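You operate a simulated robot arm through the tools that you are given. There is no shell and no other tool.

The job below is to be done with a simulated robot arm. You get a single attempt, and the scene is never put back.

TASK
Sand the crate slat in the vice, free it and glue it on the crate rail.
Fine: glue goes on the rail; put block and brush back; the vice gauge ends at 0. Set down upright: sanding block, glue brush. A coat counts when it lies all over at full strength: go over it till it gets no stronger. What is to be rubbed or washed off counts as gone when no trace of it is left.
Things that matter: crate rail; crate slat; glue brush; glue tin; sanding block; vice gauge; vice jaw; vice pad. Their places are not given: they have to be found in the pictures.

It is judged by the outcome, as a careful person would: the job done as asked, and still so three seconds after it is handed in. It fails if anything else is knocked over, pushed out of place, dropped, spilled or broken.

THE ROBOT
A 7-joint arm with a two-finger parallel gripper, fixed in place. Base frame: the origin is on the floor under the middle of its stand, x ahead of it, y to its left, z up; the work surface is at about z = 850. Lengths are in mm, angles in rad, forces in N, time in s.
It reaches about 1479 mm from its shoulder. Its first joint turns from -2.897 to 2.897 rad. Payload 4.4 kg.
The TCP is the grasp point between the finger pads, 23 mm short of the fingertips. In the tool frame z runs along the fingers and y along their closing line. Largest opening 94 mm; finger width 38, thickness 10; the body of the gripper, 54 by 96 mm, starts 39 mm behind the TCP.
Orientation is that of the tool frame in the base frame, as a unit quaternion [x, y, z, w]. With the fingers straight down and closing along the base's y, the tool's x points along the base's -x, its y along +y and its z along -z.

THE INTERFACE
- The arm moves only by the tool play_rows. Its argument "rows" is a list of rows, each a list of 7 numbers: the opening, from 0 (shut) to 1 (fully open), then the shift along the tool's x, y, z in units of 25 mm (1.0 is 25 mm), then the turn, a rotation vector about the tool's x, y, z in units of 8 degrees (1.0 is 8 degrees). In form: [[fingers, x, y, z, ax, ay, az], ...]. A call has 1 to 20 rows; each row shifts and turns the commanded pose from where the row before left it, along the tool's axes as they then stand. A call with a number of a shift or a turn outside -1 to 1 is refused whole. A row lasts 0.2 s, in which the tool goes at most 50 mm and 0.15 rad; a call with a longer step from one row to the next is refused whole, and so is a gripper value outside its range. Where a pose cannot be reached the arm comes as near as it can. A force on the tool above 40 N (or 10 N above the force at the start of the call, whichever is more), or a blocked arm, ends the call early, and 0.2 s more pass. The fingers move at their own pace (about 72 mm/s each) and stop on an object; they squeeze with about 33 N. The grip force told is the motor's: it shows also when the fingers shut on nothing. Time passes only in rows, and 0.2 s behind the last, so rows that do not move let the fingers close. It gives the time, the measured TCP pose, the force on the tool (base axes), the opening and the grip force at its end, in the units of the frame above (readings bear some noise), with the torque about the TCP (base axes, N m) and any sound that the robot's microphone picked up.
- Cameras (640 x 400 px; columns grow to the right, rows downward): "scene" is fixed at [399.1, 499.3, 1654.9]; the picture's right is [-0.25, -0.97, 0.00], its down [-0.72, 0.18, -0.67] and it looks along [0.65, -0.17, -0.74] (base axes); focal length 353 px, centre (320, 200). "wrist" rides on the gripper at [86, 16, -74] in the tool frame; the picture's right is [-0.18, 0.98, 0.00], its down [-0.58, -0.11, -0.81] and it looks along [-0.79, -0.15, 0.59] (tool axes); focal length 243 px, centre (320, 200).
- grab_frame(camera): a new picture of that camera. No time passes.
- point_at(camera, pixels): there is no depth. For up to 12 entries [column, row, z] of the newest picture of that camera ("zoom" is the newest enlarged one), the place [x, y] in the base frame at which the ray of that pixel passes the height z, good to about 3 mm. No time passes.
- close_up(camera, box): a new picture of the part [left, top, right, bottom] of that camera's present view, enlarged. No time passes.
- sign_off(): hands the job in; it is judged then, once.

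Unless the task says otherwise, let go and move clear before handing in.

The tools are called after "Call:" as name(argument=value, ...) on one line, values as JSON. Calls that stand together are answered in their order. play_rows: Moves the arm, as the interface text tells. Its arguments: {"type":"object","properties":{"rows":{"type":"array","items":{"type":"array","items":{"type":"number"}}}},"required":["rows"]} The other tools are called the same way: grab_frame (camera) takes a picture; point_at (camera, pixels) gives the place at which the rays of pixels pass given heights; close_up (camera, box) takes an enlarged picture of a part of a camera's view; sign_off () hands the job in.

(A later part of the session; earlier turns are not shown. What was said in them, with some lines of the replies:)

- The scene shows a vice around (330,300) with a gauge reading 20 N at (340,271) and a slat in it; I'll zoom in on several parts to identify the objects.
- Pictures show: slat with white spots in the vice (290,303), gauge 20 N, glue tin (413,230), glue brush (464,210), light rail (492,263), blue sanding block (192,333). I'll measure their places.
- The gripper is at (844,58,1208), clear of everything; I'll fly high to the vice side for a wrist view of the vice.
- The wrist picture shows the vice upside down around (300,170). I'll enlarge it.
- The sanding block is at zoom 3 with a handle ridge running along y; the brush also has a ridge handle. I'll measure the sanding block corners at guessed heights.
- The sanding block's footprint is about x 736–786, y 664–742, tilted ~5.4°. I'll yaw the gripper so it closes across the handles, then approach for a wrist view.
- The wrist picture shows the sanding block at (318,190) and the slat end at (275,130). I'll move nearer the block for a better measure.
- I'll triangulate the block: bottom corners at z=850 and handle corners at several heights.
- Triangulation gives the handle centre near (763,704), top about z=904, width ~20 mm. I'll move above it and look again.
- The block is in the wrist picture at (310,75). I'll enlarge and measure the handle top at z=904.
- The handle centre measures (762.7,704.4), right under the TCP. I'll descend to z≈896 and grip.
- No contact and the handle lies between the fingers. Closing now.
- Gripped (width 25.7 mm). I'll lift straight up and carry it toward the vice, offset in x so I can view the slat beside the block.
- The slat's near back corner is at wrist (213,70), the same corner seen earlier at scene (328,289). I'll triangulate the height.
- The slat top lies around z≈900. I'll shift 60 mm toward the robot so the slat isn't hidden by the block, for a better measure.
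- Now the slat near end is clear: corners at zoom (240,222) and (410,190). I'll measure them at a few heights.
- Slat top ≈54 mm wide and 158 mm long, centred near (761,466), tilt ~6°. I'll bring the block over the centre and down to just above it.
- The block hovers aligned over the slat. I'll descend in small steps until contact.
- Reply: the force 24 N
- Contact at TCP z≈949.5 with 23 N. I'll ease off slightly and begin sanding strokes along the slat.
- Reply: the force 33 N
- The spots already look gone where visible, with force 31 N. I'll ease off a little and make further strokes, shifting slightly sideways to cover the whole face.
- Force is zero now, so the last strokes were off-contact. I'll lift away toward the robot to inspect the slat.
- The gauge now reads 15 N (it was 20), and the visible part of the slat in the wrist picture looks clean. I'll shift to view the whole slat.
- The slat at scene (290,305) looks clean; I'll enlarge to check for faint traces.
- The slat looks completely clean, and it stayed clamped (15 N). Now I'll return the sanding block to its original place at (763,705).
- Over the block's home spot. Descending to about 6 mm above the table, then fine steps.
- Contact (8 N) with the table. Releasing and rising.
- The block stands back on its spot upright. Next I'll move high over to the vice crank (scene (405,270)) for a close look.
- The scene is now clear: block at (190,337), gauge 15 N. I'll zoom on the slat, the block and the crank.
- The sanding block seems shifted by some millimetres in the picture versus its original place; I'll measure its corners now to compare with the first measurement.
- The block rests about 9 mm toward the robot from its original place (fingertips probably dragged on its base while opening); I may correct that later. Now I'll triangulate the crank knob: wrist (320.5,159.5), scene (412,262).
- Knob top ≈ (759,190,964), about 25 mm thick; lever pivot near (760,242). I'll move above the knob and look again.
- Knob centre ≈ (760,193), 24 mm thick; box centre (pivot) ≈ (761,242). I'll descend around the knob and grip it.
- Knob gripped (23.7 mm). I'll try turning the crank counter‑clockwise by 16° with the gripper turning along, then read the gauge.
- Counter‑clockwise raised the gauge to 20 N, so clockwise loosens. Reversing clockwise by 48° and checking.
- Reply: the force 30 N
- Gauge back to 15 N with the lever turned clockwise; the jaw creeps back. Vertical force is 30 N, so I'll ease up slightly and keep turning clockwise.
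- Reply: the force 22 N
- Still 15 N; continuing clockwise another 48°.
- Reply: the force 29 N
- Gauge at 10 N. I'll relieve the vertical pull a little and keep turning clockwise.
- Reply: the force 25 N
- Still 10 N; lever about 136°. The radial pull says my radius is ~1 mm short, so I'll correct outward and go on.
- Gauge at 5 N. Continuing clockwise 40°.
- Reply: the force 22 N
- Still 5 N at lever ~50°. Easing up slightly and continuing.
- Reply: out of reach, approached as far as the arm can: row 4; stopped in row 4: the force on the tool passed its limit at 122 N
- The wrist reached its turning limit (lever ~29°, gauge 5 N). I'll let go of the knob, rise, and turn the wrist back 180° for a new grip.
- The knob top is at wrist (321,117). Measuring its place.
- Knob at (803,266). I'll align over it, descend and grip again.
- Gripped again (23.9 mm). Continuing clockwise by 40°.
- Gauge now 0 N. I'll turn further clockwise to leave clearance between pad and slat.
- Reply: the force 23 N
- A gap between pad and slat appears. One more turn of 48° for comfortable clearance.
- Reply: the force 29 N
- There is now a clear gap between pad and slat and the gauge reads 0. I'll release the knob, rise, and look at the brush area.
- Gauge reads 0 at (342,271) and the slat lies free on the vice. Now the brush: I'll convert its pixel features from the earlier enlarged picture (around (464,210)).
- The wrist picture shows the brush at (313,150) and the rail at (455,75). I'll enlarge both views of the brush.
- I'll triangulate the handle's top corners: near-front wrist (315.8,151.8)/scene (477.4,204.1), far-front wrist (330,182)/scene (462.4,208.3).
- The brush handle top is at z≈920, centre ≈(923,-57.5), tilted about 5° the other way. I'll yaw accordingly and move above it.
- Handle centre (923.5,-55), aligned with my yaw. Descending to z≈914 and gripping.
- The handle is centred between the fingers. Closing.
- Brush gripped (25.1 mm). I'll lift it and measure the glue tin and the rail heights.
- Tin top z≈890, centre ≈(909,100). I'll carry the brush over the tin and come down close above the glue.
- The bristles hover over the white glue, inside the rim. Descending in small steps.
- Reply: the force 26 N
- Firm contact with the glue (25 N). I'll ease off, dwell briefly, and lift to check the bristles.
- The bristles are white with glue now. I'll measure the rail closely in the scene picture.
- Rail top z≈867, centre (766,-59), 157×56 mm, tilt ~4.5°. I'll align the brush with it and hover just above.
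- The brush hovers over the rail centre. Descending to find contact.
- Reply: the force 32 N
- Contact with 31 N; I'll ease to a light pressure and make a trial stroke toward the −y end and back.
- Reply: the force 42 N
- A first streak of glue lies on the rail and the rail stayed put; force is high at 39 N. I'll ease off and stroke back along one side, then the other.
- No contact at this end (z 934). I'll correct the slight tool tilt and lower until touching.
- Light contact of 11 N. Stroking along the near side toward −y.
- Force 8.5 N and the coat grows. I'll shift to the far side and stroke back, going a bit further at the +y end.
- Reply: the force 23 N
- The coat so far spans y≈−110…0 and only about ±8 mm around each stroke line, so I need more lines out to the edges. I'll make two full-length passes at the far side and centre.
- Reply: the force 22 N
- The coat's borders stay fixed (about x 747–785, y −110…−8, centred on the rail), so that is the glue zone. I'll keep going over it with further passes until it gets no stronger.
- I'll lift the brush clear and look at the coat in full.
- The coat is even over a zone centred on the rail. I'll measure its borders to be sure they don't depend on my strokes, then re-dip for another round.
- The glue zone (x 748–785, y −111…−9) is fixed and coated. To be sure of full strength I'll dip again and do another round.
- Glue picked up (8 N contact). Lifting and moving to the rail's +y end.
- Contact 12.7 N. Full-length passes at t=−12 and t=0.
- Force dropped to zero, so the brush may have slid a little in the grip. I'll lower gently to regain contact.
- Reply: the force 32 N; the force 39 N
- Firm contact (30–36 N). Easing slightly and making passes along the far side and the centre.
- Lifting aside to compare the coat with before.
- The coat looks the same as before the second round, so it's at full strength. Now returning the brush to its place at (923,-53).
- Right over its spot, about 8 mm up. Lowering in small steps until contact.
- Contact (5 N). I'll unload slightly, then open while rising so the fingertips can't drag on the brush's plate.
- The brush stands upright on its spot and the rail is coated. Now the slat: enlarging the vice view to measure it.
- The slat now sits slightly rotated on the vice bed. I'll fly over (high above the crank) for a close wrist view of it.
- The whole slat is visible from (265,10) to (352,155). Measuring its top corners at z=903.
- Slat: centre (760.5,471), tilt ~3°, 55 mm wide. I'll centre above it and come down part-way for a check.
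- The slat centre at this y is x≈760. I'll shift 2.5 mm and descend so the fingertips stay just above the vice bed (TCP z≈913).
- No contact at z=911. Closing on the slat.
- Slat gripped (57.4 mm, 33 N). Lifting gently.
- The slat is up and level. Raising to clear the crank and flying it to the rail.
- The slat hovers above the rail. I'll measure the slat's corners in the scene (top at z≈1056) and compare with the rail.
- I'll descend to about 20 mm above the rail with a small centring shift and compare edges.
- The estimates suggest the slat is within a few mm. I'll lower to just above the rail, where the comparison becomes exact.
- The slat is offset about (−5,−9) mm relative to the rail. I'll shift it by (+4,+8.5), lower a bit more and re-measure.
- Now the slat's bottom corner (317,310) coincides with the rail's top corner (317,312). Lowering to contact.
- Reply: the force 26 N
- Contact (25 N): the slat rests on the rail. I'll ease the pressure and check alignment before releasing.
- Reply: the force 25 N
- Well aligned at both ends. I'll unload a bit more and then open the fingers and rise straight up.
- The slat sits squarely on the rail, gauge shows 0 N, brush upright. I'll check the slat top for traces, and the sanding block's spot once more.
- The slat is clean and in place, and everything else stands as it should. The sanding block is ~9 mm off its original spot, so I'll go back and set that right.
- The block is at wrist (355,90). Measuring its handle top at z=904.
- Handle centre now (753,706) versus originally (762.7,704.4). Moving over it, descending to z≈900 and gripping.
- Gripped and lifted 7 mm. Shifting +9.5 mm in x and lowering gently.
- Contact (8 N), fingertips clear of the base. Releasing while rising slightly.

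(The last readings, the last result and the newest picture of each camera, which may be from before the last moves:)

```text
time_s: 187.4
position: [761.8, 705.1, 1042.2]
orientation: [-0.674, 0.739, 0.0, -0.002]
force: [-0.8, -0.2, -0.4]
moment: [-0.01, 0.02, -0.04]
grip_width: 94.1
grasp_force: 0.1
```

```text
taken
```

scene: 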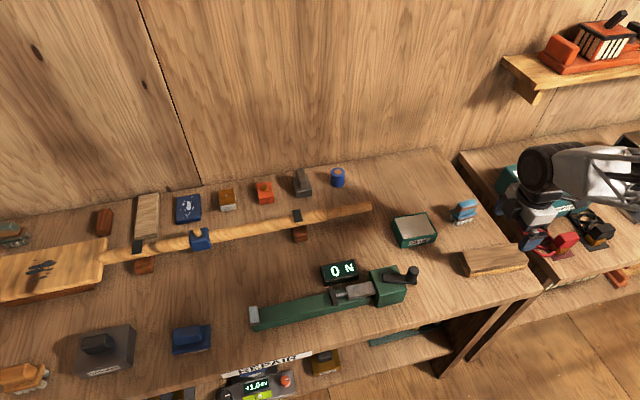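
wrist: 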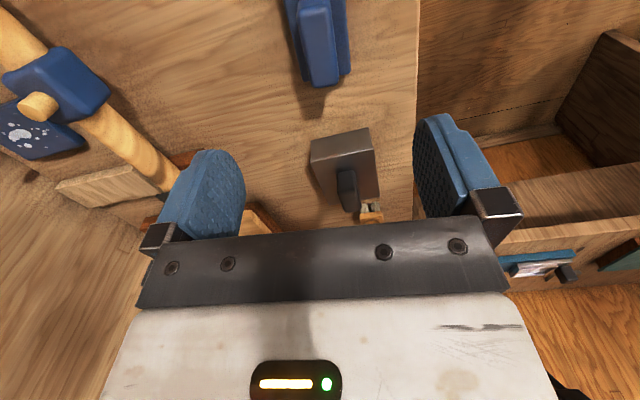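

The block stands at its spot now. I'll retreat high and clear, then do a final check.

Call:
play_rows(rows=[[1, 0, 0, -1, 0, 0, 0], [1, 0, 0, -1, 0, 0, 0], [1, 0, 0, -1, 0, 0, 0], [1, 0, 0, -1, 0, 0, 0], [1, 1, 0.3, -0.5, 0, 0, 0], [1, 1, 0.3, 0, 0, 0, 0], [1, 1, 0.3, 0, 0, 0, 0], [1, 1, 0.3, 0, 0, 0, 0], [1, 1, 0.3, 0, 0, 0, 0], [1, 1, 0.3, 0, 0, 0, 0], [1, 1, 0.3, 0, 0, 0, 0], [1, 1, 0.3, 0, 0, 0, 0], [1, 1, 0.3, 0, 0, 0, 0], [1, 1, 0.3, 0, 0, 0, 0], [1, 1, 0.3, 0, 0, 0, 0], [1, 1, 0.3, 0, 0, 0, 0], [1, 1, 0.3, 0, 0, 0, 0], [1, 1, 0.3, 0, 0, 0, 0], [1, 1, 0.3, 0, 0, 0, 0], [1, 1, 0.3, 0, 0, 0, 0]])

Call:
play_rows(rows=[[1, 1, 0.3, 0, 0, 0, 0], [1, 1, 0.3, 0, 0, 0, 0], [1, 1, 0.3, 0, 0, 0, 0], [1, 1, 0.3, 0, 0, 0, 0], [1, 1, 0.3, 0, 0, 0, 0], [1, 1, 0.3, 0, 0, 0, 0], [1, 1, 0.3, 0, 0, 0, 0], [1, 1, 0.3, 0, 0, 0, 0], [1, 1, 0.3, 0, 0, 0, 0], [1, 1, 0.3, 0, 0, 0, 0]])

Call:
grab_frame(camera="scene")

Call:
close_up(camera="scene", box=[150, 305, 240, 360])

Call:
close_up(camera="scene", box=[380, 180, 560, 300])

Call:
close_up(camera="scene", box=[230, 250, 440, 350])

```text
time_s: 191.6
position: [605.7, 318.2, 1158.0]
orientation: [-0.674, 0.739, 0.0, -0.002]
force: [-0.4, 0.0, 0.2]
moment: [0.0, 0.0, -0.02]
grip_width: 94.1
grasp_force: 0.1
```

```text
time_s: 193.8
position: [508.5, 74.5, 1156.0]
orientation: [-0.674, 0.738, 0.001, -0.002]
force: [0.3, -0.2, 0.0]
moment: [-0.01, -0.02, 0.01]
grip_width: 93.9
grasp_force: 0.0
```

```text
taken
```

scene: 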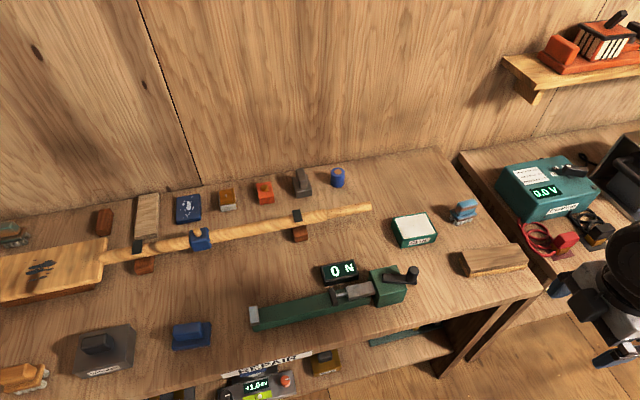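

```text
7.11 times, centred on (195, 332) of scene
```

zoom: 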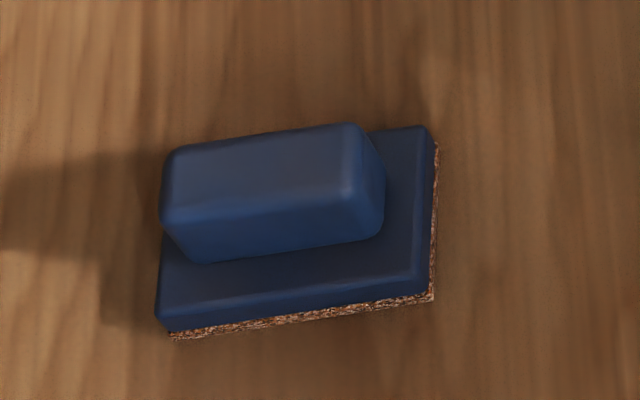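

```text
3.33 times, centred on (470, 240) of scene
```

zoom: 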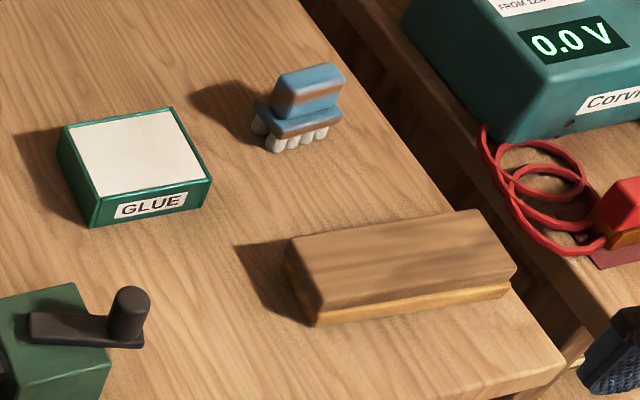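

```text
3.05 times, centred on (335, 300) of scene
```

zoom: 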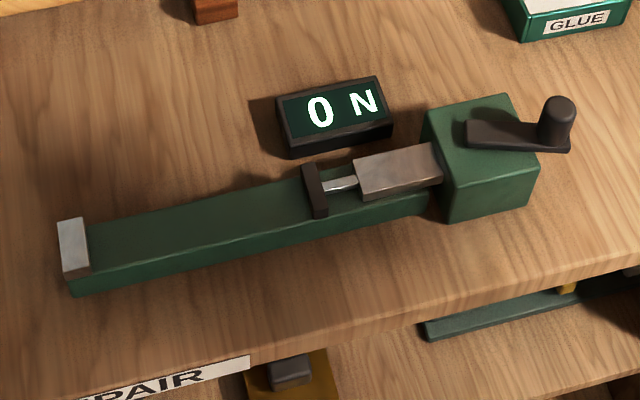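

The final pictures show everything where it should be:
- The block is at (192,335) and the brush at (464,210), both upright on their original spots.
- The sanded slat lies squarely on the glued rail at (494,258).
- The gauge reads 0 N, and the arm is clear.

I'm handing the job in.

Call:
sign_off()

```text
The job is handed in.
```

The slat is sanded clean, freed from the vice and glued squarely on the crate rail, and the job is handed in.

- **Sanding:** the white spots on the top face are gone; close-ups showed no traces left.
- **Vice:** the gauge reads 0 N, with a visible gap left between the pad and the slat before I lifted it out. During sanding the slat shifted a few millimetres in the vice and the gauge dropped from 20 to 15 N, but it stayed clamped.
- **Glue:** the coat stayed within a zone of about 102 × 38 mm centred on the rail, even where the brush went past it. A second dip and round of strokes made it look no stronger.
- **Slat on rail:** it lines up with the rail at the left end and overhangs the right end by about 2–3 mm.
- **Block and brush:** both stand upright on their original spots. The sanding block was first set down about 9 mm off, so I picked it up again and moved it back to within about 2 mm.

Nothing was knocked over or spilled. The arm was clear of the bench when I handed in.
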